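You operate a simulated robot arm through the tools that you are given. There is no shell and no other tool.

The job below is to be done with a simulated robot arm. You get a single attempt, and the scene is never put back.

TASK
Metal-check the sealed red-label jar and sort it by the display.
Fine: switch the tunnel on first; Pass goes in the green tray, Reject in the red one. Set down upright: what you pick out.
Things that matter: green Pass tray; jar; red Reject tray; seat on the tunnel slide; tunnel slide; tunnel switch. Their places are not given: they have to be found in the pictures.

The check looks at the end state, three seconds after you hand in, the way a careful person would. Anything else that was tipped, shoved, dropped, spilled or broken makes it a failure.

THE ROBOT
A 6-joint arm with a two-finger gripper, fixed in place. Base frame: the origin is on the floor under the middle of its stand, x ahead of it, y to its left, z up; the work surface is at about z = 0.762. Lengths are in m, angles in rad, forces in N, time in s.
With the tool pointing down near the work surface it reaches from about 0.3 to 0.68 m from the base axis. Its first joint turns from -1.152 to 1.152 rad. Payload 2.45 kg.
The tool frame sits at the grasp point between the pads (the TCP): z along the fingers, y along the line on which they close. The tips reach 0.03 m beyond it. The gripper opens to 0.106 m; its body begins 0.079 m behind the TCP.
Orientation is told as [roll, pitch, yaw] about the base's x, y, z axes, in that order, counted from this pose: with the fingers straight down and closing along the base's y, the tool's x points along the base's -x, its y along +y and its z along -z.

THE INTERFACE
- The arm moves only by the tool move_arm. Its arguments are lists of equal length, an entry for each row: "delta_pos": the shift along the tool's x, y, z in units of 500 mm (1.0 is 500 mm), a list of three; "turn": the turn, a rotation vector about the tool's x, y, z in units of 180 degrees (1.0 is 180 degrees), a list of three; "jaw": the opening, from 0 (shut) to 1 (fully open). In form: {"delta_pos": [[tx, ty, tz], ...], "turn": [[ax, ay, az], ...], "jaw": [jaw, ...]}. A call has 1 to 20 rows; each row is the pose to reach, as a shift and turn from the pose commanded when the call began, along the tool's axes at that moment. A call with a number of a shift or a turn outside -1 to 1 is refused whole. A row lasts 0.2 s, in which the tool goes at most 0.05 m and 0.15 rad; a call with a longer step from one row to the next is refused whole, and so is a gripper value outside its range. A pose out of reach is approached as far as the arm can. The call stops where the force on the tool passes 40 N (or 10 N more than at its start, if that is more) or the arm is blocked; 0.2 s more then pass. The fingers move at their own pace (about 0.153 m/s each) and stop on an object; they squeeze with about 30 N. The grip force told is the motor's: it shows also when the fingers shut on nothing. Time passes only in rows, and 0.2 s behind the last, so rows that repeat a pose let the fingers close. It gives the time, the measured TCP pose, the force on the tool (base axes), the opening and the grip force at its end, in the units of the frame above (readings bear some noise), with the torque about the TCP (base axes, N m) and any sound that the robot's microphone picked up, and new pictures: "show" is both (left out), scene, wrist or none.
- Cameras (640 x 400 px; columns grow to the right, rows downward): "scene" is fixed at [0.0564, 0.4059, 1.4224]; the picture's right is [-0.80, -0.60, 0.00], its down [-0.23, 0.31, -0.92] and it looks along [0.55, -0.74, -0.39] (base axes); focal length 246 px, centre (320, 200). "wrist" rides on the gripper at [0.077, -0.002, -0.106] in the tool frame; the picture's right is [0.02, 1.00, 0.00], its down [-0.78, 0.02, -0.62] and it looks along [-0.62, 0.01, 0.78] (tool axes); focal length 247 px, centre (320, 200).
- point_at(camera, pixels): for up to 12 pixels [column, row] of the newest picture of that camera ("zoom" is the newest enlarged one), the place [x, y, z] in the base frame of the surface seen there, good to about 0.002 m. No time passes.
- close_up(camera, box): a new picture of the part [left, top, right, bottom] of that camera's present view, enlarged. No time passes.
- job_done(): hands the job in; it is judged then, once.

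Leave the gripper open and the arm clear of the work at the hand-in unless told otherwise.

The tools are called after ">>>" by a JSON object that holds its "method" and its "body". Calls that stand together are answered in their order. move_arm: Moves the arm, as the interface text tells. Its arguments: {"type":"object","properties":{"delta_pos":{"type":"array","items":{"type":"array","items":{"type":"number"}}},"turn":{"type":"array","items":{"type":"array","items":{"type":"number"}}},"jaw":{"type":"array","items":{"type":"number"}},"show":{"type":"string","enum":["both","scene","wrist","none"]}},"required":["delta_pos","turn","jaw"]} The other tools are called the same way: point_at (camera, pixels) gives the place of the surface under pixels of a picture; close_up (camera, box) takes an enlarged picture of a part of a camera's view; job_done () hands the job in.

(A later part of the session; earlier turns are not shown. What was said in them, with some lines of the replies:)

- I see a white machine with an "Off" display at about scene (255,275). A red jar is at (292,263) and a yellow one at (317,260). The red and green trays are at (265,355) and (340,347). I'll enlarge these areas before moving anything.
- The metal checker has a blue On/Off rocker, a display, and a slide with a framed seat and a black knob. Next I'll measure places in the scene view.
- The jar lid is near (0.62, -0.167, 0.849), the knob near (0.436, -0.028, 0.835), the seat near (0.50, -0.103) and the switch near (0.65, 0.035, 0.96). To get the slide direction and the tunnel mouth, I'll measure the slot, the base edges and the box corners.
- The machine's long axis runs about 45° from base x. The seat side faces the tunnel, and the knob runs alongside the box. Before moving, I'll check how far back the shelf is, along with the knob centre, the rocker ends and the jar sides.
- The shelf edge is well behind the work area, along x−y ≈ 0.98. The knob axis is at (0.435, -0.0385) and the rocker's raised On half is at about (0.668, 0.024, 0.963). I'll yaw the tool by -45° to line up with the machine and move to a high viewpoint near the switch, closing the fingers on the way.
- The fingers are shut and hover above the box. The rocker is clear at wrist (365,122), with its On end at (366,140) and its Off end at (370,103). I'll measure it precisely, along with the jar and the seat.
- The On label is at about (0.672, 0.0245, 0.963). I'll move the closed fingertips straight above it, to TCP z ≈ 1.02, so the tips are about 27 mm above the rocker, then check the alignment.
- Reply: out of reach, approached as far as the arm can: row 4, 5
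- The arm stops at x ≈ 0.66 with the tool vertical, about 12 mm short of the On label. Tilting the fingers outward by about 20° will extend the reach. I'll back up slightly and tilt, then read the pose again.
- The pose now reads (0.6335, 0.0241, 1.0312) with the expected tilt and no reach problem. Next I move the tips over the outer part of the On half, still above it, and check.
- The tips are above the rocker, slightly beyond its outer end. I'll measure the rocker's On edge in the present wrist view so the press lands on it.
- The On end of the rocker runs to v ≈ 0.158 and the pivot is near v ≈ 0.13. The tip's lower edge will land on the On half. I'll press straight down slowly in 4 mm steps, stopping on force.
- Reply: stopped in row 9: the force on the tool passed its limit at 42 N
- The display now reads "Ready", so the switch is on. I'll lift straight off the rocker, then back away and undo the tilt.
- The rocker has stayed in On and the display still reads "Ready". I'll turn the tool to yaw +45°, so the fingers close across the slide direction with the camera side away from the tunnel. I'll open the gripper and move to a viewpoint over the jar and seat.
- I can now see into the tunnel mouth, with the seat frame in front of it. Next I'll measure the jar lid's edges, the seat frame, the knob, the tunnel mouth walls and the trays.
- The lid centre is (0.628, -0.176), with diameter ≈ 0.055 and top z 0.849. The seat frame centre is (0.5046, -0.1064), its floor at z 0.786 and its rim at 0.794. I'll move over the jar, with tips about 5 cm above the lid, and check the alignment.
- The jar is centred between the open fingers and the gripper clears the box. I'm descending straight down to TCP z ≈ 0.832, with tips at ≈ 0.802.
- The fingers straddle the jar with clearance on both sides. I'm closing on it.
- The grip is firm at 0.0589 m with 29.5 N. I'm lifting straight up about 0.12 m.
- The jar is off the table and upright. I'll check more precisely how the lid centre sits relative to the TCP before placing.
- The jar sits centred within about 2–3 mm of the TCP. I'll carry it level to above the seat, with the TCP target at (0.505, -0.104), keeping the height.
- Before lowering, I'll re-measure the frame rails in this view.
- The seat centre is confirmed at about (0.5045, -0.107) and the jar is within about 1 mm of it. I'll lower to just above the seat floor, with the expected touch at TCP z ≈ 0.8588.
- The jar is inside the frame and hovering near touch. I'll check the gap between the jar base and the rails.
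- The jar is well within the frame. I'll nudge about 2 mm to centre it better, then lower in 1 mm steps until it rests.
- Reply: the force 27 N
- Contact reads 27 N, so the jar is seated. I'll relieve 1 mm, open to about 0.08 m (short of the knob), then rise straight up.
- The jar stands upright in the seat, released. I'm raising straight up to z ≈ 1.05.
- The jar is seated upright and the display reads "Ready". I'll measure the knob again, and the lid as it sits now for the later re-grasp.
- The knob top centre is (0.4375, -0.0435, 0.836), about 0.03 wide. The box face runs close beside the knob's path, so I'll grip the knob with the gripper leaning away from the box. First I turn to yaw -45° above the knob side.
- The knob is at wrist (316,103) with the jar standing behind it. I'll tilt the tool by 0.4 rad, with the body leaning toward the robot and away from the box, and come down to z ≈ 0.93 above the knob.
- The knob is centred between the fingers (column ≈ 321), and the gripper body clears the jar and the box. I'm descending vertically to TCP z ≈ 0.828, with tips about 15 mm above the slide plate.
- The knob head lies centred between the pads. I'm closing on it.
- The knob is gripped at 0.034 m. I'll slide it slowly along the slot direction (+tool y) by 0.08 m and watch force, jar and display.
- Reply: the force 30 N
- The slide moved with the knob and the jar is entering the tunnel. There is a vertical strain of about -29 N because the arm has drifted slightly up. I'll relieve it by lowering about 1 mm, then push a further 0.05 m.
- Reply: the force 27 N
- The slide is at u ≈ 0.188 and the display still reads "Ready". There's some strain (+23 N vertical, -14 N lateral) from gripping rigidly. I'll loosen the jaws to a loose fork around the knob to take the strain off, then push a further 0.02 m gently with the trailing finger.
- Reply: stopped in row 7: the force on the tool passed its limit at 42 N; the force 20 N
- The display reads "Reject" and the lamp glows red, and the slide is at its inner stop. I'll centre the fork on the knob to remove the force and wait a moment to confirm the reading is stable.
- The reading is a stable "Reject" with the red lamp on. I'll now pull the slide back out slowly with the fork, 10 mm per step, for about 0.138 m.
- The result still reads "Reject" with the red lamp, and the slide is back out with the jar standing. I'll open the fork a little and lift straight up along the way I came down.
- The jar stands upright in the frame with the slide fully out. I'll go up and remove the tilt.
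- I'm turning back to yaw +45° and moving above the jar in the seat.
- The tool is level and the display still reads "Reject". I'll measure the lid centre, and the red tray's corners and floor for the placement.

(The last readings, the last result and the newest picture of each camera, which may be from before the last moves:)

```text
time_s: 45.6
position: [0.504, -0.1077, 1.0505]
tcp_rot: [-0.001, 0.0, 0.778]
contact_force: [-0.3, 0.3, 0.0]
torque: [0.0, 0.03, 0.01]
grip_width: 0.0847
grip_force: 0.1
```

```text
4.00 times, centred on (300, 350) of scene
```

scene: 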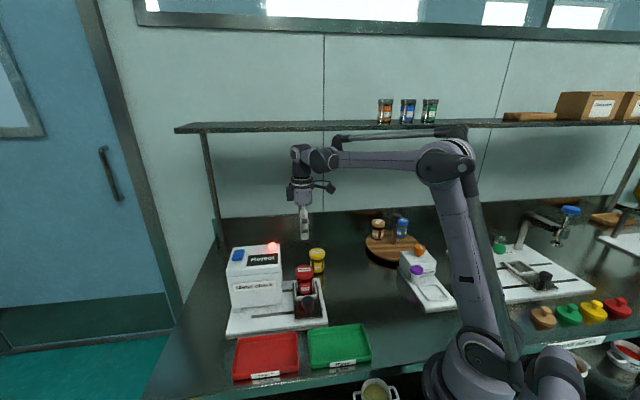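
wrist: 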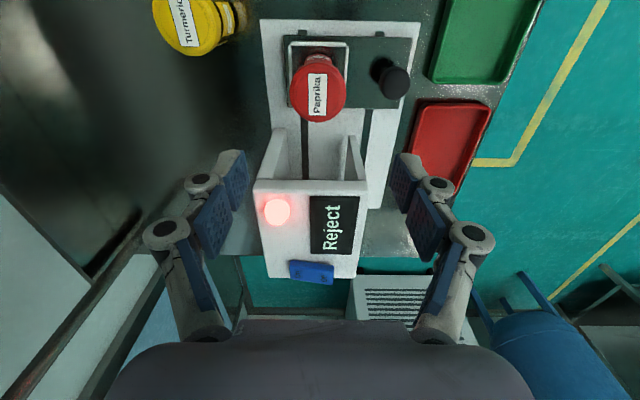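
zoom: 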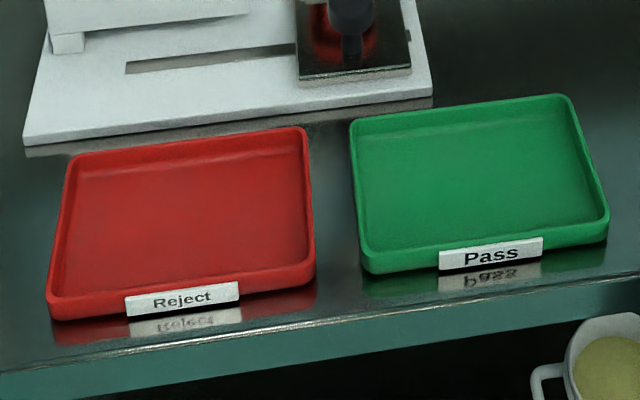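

The lid centre is (0.5055, -0.1065). The red tray's inside is about 0.145 × 0.075 m, centred at (0.451, 0.123) with its floor at z 0.764. I'm descending over the jar to the earlier grip height, TCP z ≈ 0.858.

>>> {"method": "move_arm", "body": {"delta_pos": [[-0.0038, 0, 0.06], [-0.0038, 0, 0.14], [-0.0038, 0, 0.22], [-0.0038, 0, 0.29], [-0.0038, 0, 0.34], [-0.0038, 0, 0.37], [-0.0038, 0, 0.385], [-0.0038, 0, 0.385]], "turn": [[0, 0, 0], [0, 0, 0], [0, 0, 0], [0, 0, 0], [0, 0, 0], [0, 0, 0], [0, 0, 0], [0, 0, 0]], "jaw": [0.8, 0.8, 0.8, 0.8, 0.8, 0.8, 0.8, 0.8]}}

>>> {"method": "close_up", "body": {"camera": "wrist", "box": [160, 20, 480, 260]}}

```text
time_s: 47.4
position: [0.5045, -0.1054, 0.8549]
tcp_rot: [0.0, 0.0, 0.778]
contact_force: [-1.1, 0.5, -0.5]
torque: [0.01, -0.01, -0.01]
grip_width: 0.0847
grip_force: 0.2
```

scene: 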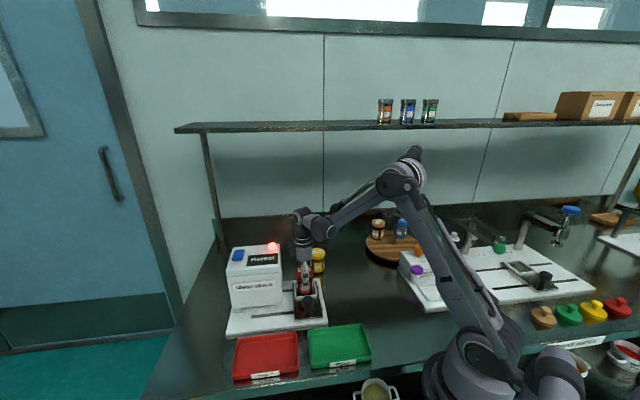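
wrist: 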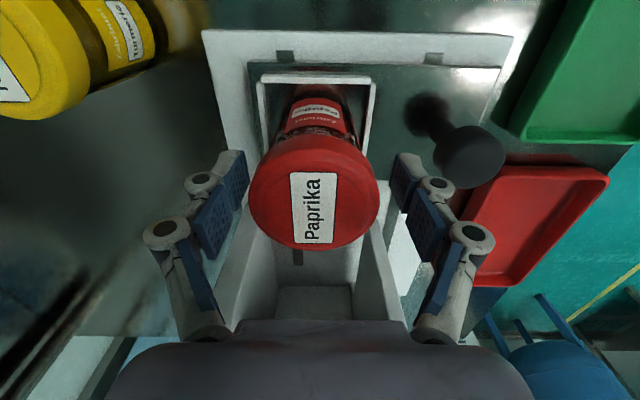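

```text
1.67 times, centred on (320, 140) of wrist
```

zoom: 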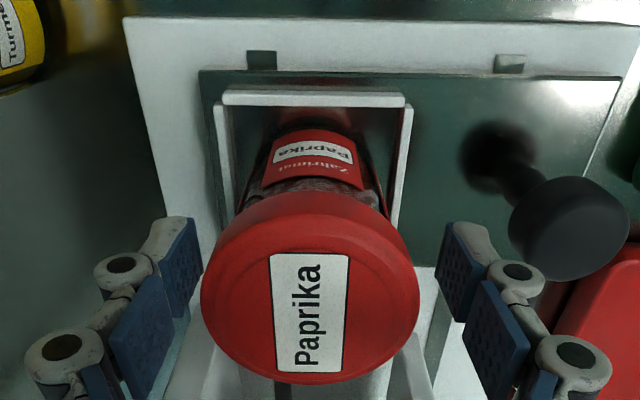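

The fingers straddle the jar, which is about 3 mm left of centre. I'll shift 3 mm to centre it, then close.

>>> {"method": "move_arm", "body": {"delta_pos": [[0, -0.006, -0.003], [0, -0.006, -0.003], [0, -0.006, -0.003], [0, -0.006, -0.003], [0, -0.006, -0.003], [0, -0.006, -0.003]], "turn": [[0, 0, 0], [0, 0, 0], [0, 0, 0], [0, 0, 0], [0, 0, 0], [0, 0, 0]], "jaw": [0.8, 0.8, 0.6, 0.45, 0.3, 0.3]}}

```text
time_s: 48.8
position: [0.5075, -0.1082, 0.858]
tcp_rot: [-0.002, 0.0, 0.778]
contact_force: [0.1, -1.1, 5.1]
torque: [-0.13, -0.15, 0.01]
grip_width: 0.0589
grip_force: 30.4
```

scene: 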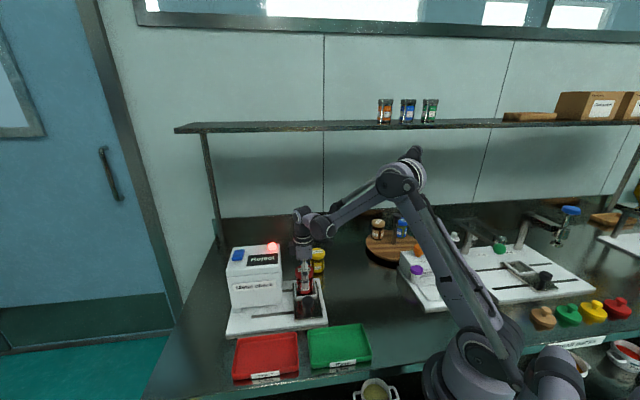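
wrist: 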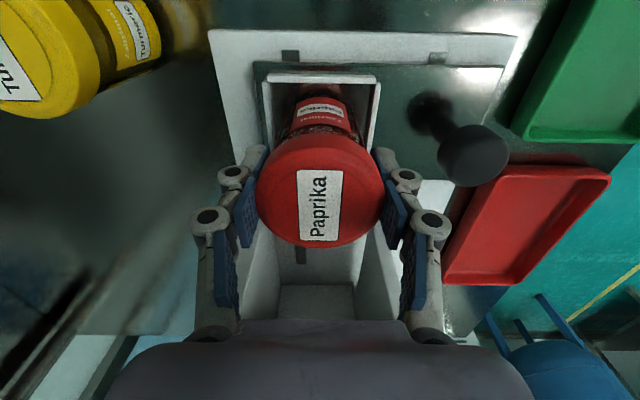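

The grip is firm at 0.0589 m with 30 N. I'm lifting straight up to z ≈ 1.06, so the jar bottom clears the box top.

>>> {"method": "move_arm", "body": {"delta_pos": [[0, 0, -0.02], [0, 0, -0.06], [0, 0, -0.12], [0, 0, -0.19], [0, 0, -0.26], [0, 0, -0.33], [0, 0, -0.39], [0, 0, -0.404], [0, 0, -0.404]], "turn": [[0, 0, 0], [0, 0, 0], [0, 0, 0], [0, 0, 0], [0, 0, 0], [0, 0, 0], [0, 0, 0], [0, 0, 0], [0, 0, 0]], "jaw": [0.3, 0.3, 0.3, 0.3, 0.3, 0.3, 0.3, 0.3, 0.3]}}

```text
time_s: 50.8
position: [0.5082, -0.1095, 1.0618]
tcp_rot: [0.001, -0.001, 0.78]
contact_force: [-0.1, 0.8, -0.6]
torque: [0.0, 0.0, -0.03]
grip_width: 0.0591
grip_force: 30.2
```

scene: 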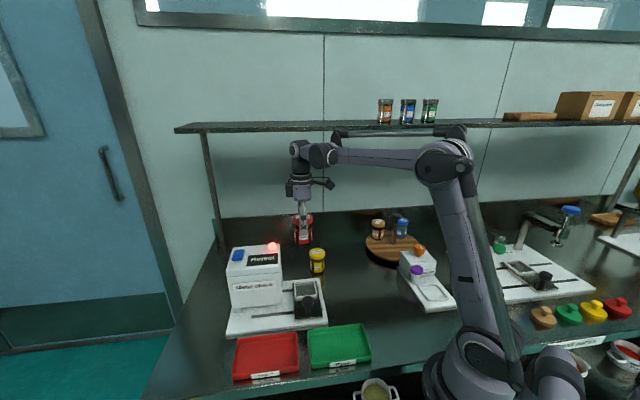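
wrist: 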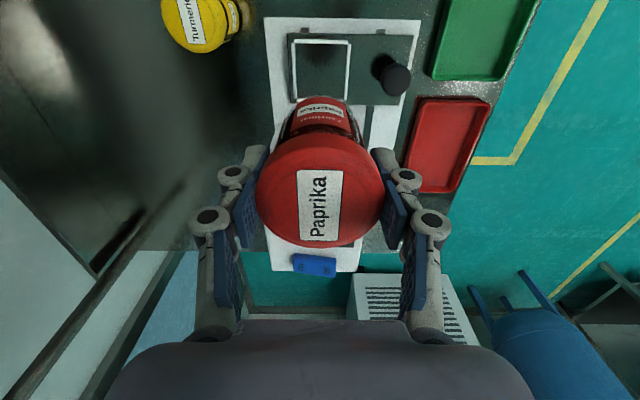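

The jar is lifted clear and the slide and frame are undisturbed. I'm carrying it level to above the red tray centre.

>>> {"method": "move_arm", "body": {"delta_pos": [[-0.01, 0.04, 0], [-0.03, 0.095, 0], [-0.06, 0.15, 0], [-0.1, 0.205, 0], [-0.14, 0.26, 0], [-0.18, 0.31, 0], [-0.215, 0.36, 0], [-0.238, 0.395, 0], [-0.2456, 0.411, 0], [-0.2456, 0.411, 0]], "turn": [[0, 0, 0], [0, 0, 0], [0, 0, 0], [0, 0, 0], [0, 0, 0], [0, 0, 0], [0, 0, 0], [0, 0, 0], [0, 0, 0], [0, 0, 0]], "jaw": [0.3, 0.3, 0.3, 0.3, 0.3, 0.3, 0.3, 0.3, 0.3, 0.3]}}

>>> {"method": "close_up", "body": {"camera": "scene", "box": [200, 220, 380, 390]}}

```text
time_s: 53.0
position: [0.4509, 0.1245, 1.0607]
tcp_rot: [0.001, 0.001, 0.779]
contact_force: [0.2, -0.1, -1.1]
torque: [-0.01, -0.03, -0.02]
grip_width: 0.0589
grip_force: 29.7
```

scene: 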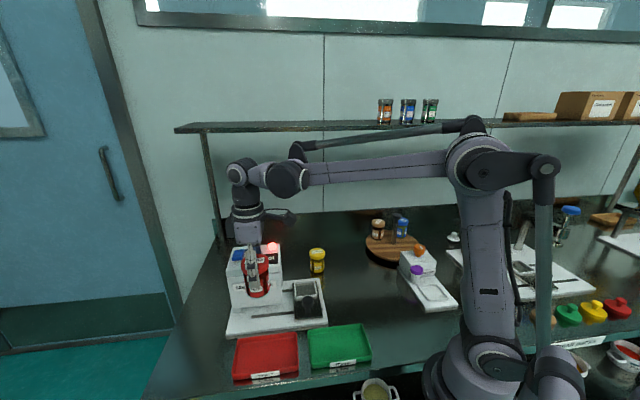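
wrist: 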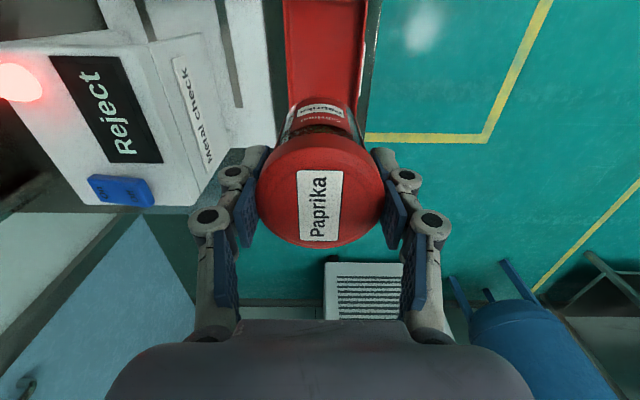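

```text
2.35 times, centred on (290, 305) of scene
```

zoom: 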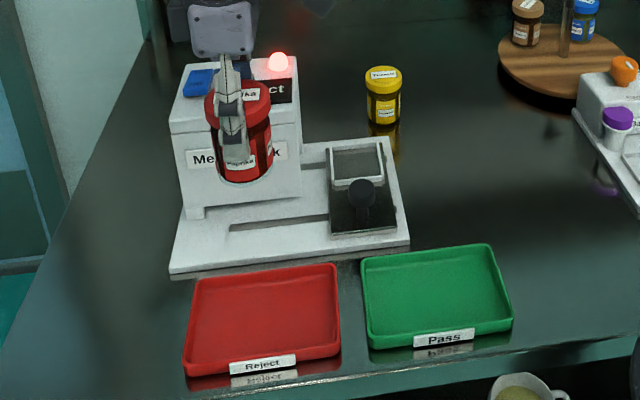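

The jar is above the red tray. I'll check the tray's side edges in the wrist view before lowering.

>>> {"method": "point_at", "body": {"camera": "wrist", "pixels": [[284, 40], [290, 40], [296, 40], [358, 40], [364, 40], [370, 40], [325, 40], [290, 75], [358, 75], [325, 75], [325, 10]]}}

>>> {"method": "point_at", "body": {"camera": "scene", "pixels": [[250, 343], [250, 340], [250, 372], [250, 369], [280, 339], [280, 336], [280, 366], [280, 363], [242, 358], [239, 358], [294, 350], [297, 350]]}}

```text
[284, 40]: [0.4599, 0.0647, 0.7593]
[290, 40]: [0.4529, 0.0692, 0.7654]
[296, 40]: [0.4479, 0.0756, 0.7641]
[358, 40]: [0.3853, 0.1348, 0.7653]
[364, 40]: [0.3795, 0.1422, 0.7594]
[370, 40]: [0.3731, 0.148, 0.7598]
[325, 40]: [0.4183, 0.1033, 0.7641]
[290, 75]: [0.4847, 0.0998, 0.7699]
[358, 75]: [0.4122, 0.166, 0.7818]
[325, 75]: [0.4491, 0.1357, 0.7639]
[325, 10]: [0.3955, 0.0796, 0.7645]
```

```text
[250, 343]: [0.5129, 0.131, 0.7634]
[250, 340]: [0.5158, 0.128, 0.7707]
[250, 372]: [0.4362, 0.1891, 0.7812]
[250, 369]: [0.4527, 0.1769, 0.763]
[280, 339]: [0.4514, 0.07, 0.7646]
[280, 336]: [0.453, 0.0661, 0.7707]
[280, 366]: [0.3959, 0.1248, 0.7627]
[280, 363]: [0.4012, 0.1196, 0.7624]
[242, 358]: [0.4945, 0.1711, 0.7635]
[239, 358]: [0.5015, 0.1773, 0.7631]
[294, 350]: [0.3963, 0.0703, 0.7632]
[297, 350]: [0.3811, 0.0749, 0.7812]
```

The tray floor spans v ≈ -0.037 to -0.13, so its centre is about (0.445, 0.1275). I'll shift 6 mm and lower to about 3 mm above the expected touch (TCP z ≈ 0.836).

>>> {"method": "move_arm", "body": {"delta_pos": [[0.0042, 0.0126, 0.04], [0.0042, 0.0126, 0.11], [0.0042, 0.0126, 0.18], [0.0042, 0.0126, 0.25], [0.0042, 0.0126, 0.32], [0.0042, 0.0126, 0.38], [0.0042, 0.0126, 0.42], [0.0042, 0.0126, 0.44], [0.0042, 0.0126, 0.4434], [0.0042, 0.0126, 0.4434]], "turn": [[0, 0, 0], [0, 0, 0], [0, 0, 0], [0, 0, 0], [0, 0, 0], [0, 0, 0], [0, 0, 0], [0, 0, 0], [0, 0, 0], [0, 0, 0]], "jaw": [0.3, 0.3, 0.3, 0.3, 0.3, 0.3, 0.3, 0.3, 0.3, 0.3]}}

>>> {"method": "close_up", "body": {"camera": "scene", "box": [210, 280, 350, 390]}}

```text
time_s: 55.2
position: [0.4461, 0.1271, 0.8381]
tcp_rot: [0.001, -0.001, 0.778]
contact_force: [-0.1, 0.6, -2.4]
torque: [0.03, -0.03, 0.02]
grip_width: 0.0588
grip_force: 29.7
```

scene: 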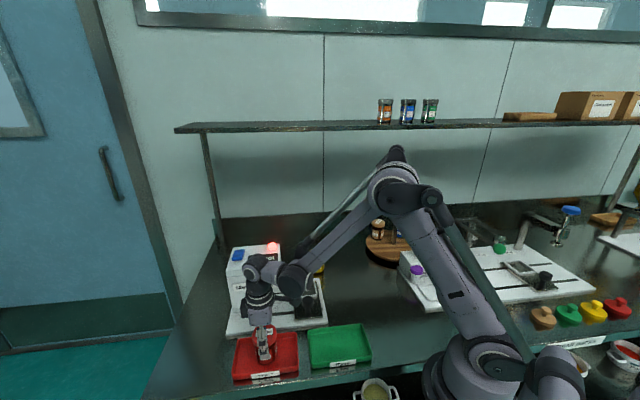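
wrist: 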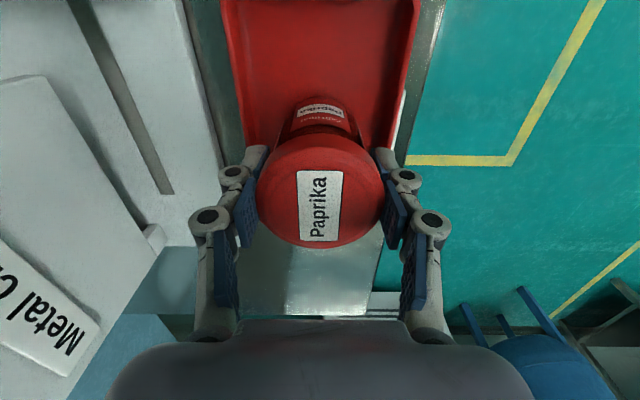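

```text
3.64 times, centred on (280, 335) of scene
```

zoom: 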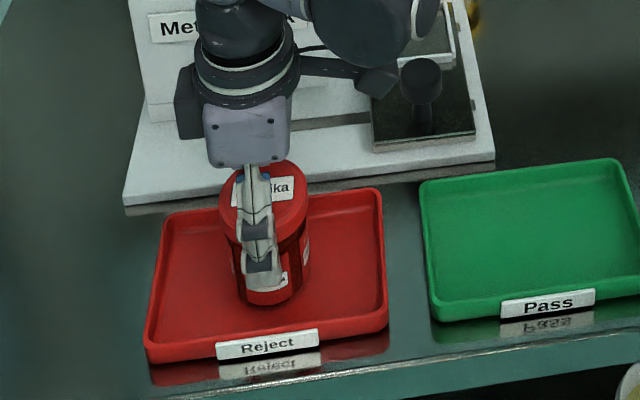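

The jar is inside the tray, a couple of mm above the floor. I'll lower in half-millimetre steps.

>>> {"method": "move_arm", "body": {"delta_pos": [[0, 0, 0.001], [0, 0, 0.002], [0, 0, 0.003], [0, 0, 0.004], [0, 0, 0.004]], "turn": [[0, 0, 0], [0, 0, 0], [0, 0, 0], [0, 0, 0], [0, 0, 0]], "jaw": [0.3, 0.3, 0.3, 0.3, 0.3], "show": "none"}}

```text
time_s: 56.4
position: [0.4433, 0.1268, 0.8355]
tcp_rot: [0.0, 0.0, 0.78]
contact_force: [0.0, 0.0, 3.7]
torque: [-0.06, -0.05, 0.0]
grip_width: 0.0589
grip_force: 29.8
```

The vertical reading rose to +3.7 N, so the jar has touched the tray floor. I'm opening the fingers.

>>> {"method": "move_arm", "body": {"delta_pos": [[0, 0, 0], [0, 0, 0], [0, 0, 0], [0, 0, 0]], "turn": [[0, 0, 0], [0, 0, 0], [0, 0, 0], [0, 0, 0]], "jaw": [0.6, 0.85, 0.85, 0.85]}}

>>> {"method": "close_up", "body": {"camera": "wrist", "box": [160, 20, 480, 260]}}

```text
time_s: 57.4
position: [0.4442, 0.1263, 0.8363]
tcp_rot: [0.001, 0.0, 0.778]
contact_force: [-1.0, -0.4, -0.4]
torque: [-0.02, -0.06, -0.01]
grip_width: 0.0901
grip_force: 0.1
```

scene: 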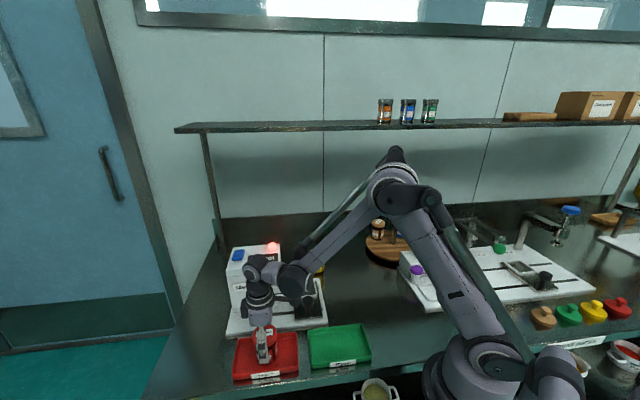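
wrist: 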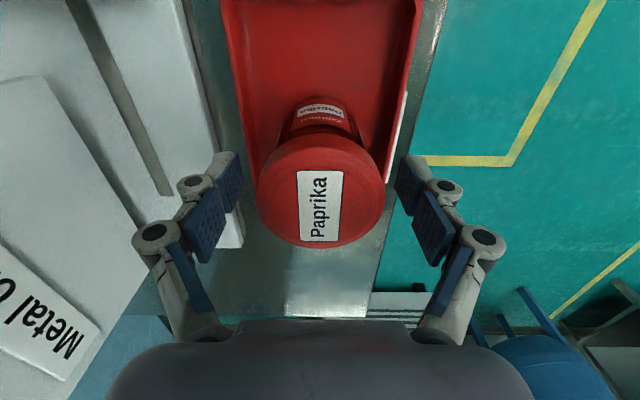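

```text
1.67 times, centred on (320, 140) of wrist
```

zoom: 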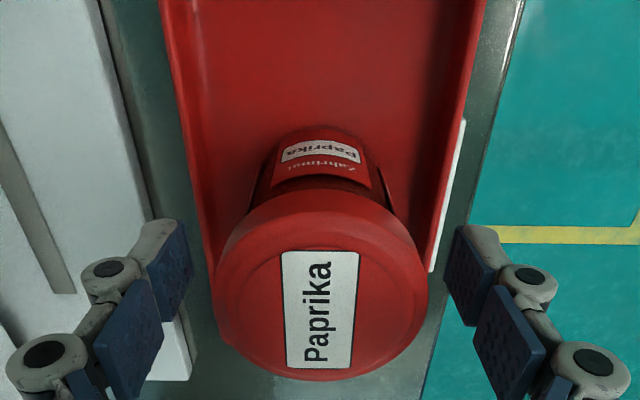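

The jar is released and standing, with the fingers clear on both sides. I'm raising straight up to about z = 1.05.

>>> {"method": "move_arm", "body": {"delta_pos": [[0, 0, -0.03], [0, 0, -0.09], [0, 0, -0.17], [0, 0, -0.26], [0, 0, -0.35], [0, 0, -0.43], [0, 0, -0.43]], "turn": [[0, 0, 0], [0, 0, 0], [0, 0, 0], [0, 0, 0], [0, 0, 0], [0, 0, 0], [0, 0, 0]], "jaw": [0.85, 0.85, 0.85, 0.85, 0.9, 1, 1]}}

>>> {"method": "close_up", "body": {"camera": "scene", "box": [200, 220, 380, 390]}}

```text
time_s: 59.0
position: [0.4451, 0.1266, 1.0519]
tcp_rot: [0.001, 0.0, 0.779]
contact_force: [0.7, 0.4, -0.2]
torque: [0.0, 0.01, 0.02]
grip_width: 0.1061
grip_force: 0.0
```

scene: 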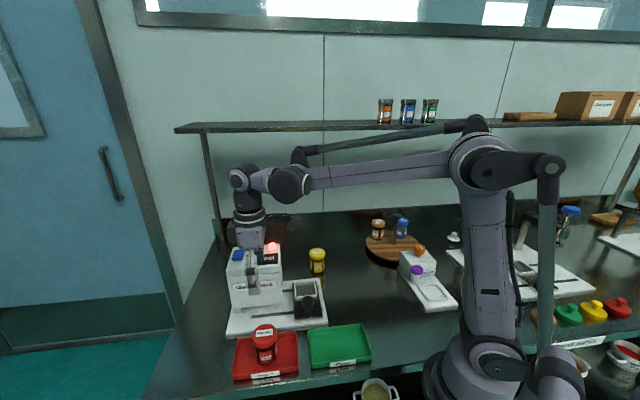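
wrist: 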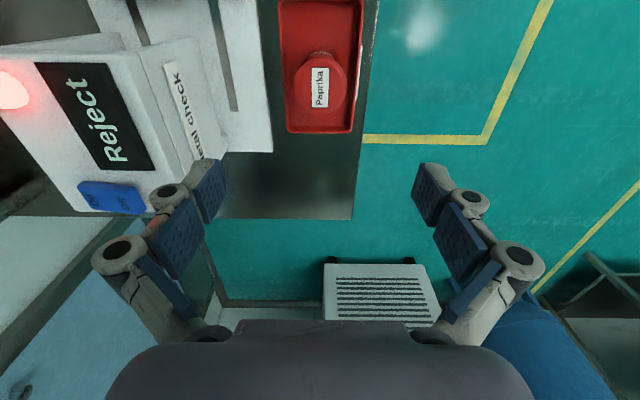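

```text
2.35 times, centred on (290, 305) of scene
```

zoom: 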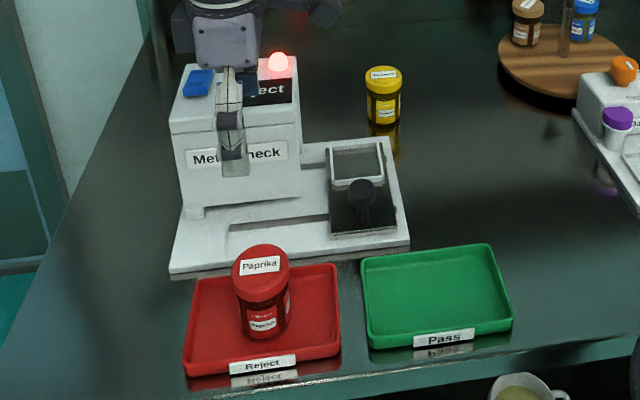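

The jar stands upright in the red Reject tray, and everything else looks in place. I'll retreat the arm to a high clear pose with the gripper open, then take a final look.

>>> {"method": "move_arm", "body": {"delta_pos": [[0.02, -0.003, -0.08], [0.05, -0.008, -0.16], [0.08, -0.013, -0.24], [0.11, -0.018, -0.32], [0.14, -0.024, -0.4], [0.17, -0.029, -0.46], [0.1858, -0.0316, -0.496], [0.1858, -0.0316, -0.496]], "turn": [[0, 0, 0], [0, 0, 0], [0, 0, 0], [0, 0, 0], [0, 0, 0], [0, 0, 0], [0, 0, 0], [0, 0, 0]], "jaw": [1, 1, 1, 1, 1, 1, 1, 1]}}

>>> {"method": "close_up", "body": {"camera": "scene", "box": [210, 230, 390, 390]}}

>>> {"method": "point_at", "body": {"camera": "scene", "pixels": [[317, 253], [228, 335], [326, 324], [265, 330], [265, 345], [305, 299]]}}

```text
time_s: 60.8
position: [0.3895, 0.0508, 1.3012]
tcp_rot: [-0.001, 0.0, 0.778]
contact_force: [0.8, -0.6, -0.4]
torque: [0.0, 0.01, -0.01]
grip_width: 0.1059
grip_force: 0.1
```

scene: 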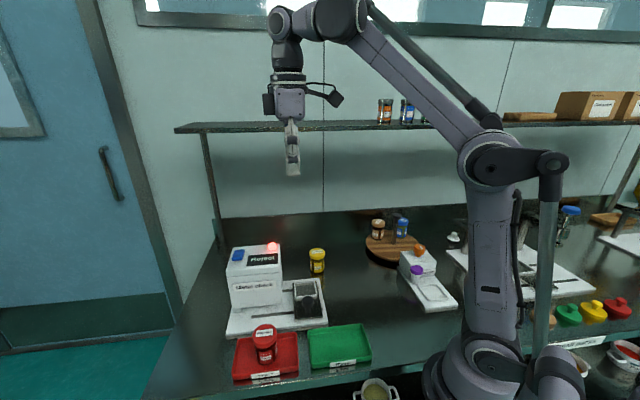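
wrist: 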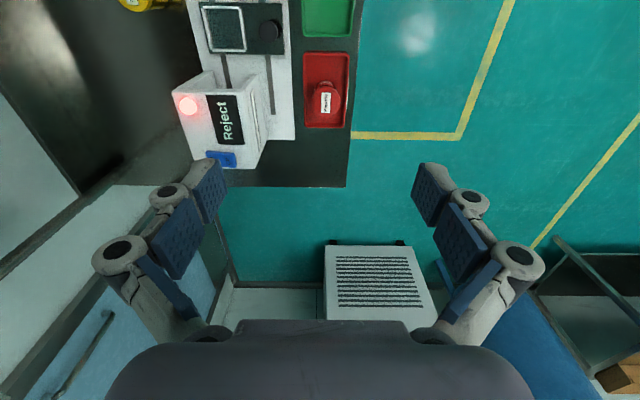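

```text
2.50 times, centred on (300, 310) of scene
```

zoom: 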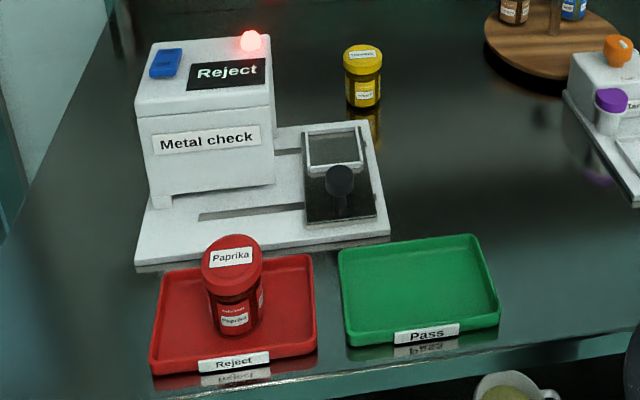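

```text
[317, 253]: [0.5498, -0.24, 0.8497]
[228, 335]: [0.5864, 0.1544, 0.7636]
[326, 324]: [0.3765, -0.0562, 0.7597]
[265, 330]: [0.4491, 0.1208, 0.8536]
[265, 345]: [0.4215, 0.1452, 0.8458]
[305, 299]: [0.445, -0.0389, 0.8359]
```

The display read "Reject" and the jar stands upright in the red tray. The yellow jar, machine and trays measure the same as at the start, and the slide is back out. The gripper is open and the arm is clear, so I'm handing in.

>>> {"method": "job_done", "body": {}}

```text
The job is handed in.
```

The red-label Paprika jar read "Reject" on the metal check, so I set it upright in the red Reject tray. I've handed the job in, but no verdict has come back.

- **Check:** I switched the tunnel on first and the display showed "Ready". When the jar reached the inner stop, the display changed to "Reject" with the red lamp lit. It still read that when I handed in.
- **Rest of the scene:** The slide is back out and empty. In the final pictures the yellow jar, the machine and both trays were where they started. Pushing the slide to its inner stop briefly passed the arm's 40 N force limit, but the machine did not move.
- **Left as is:** The tunnel is still switched on, the gripper is open and the arm is raised clear of the work.
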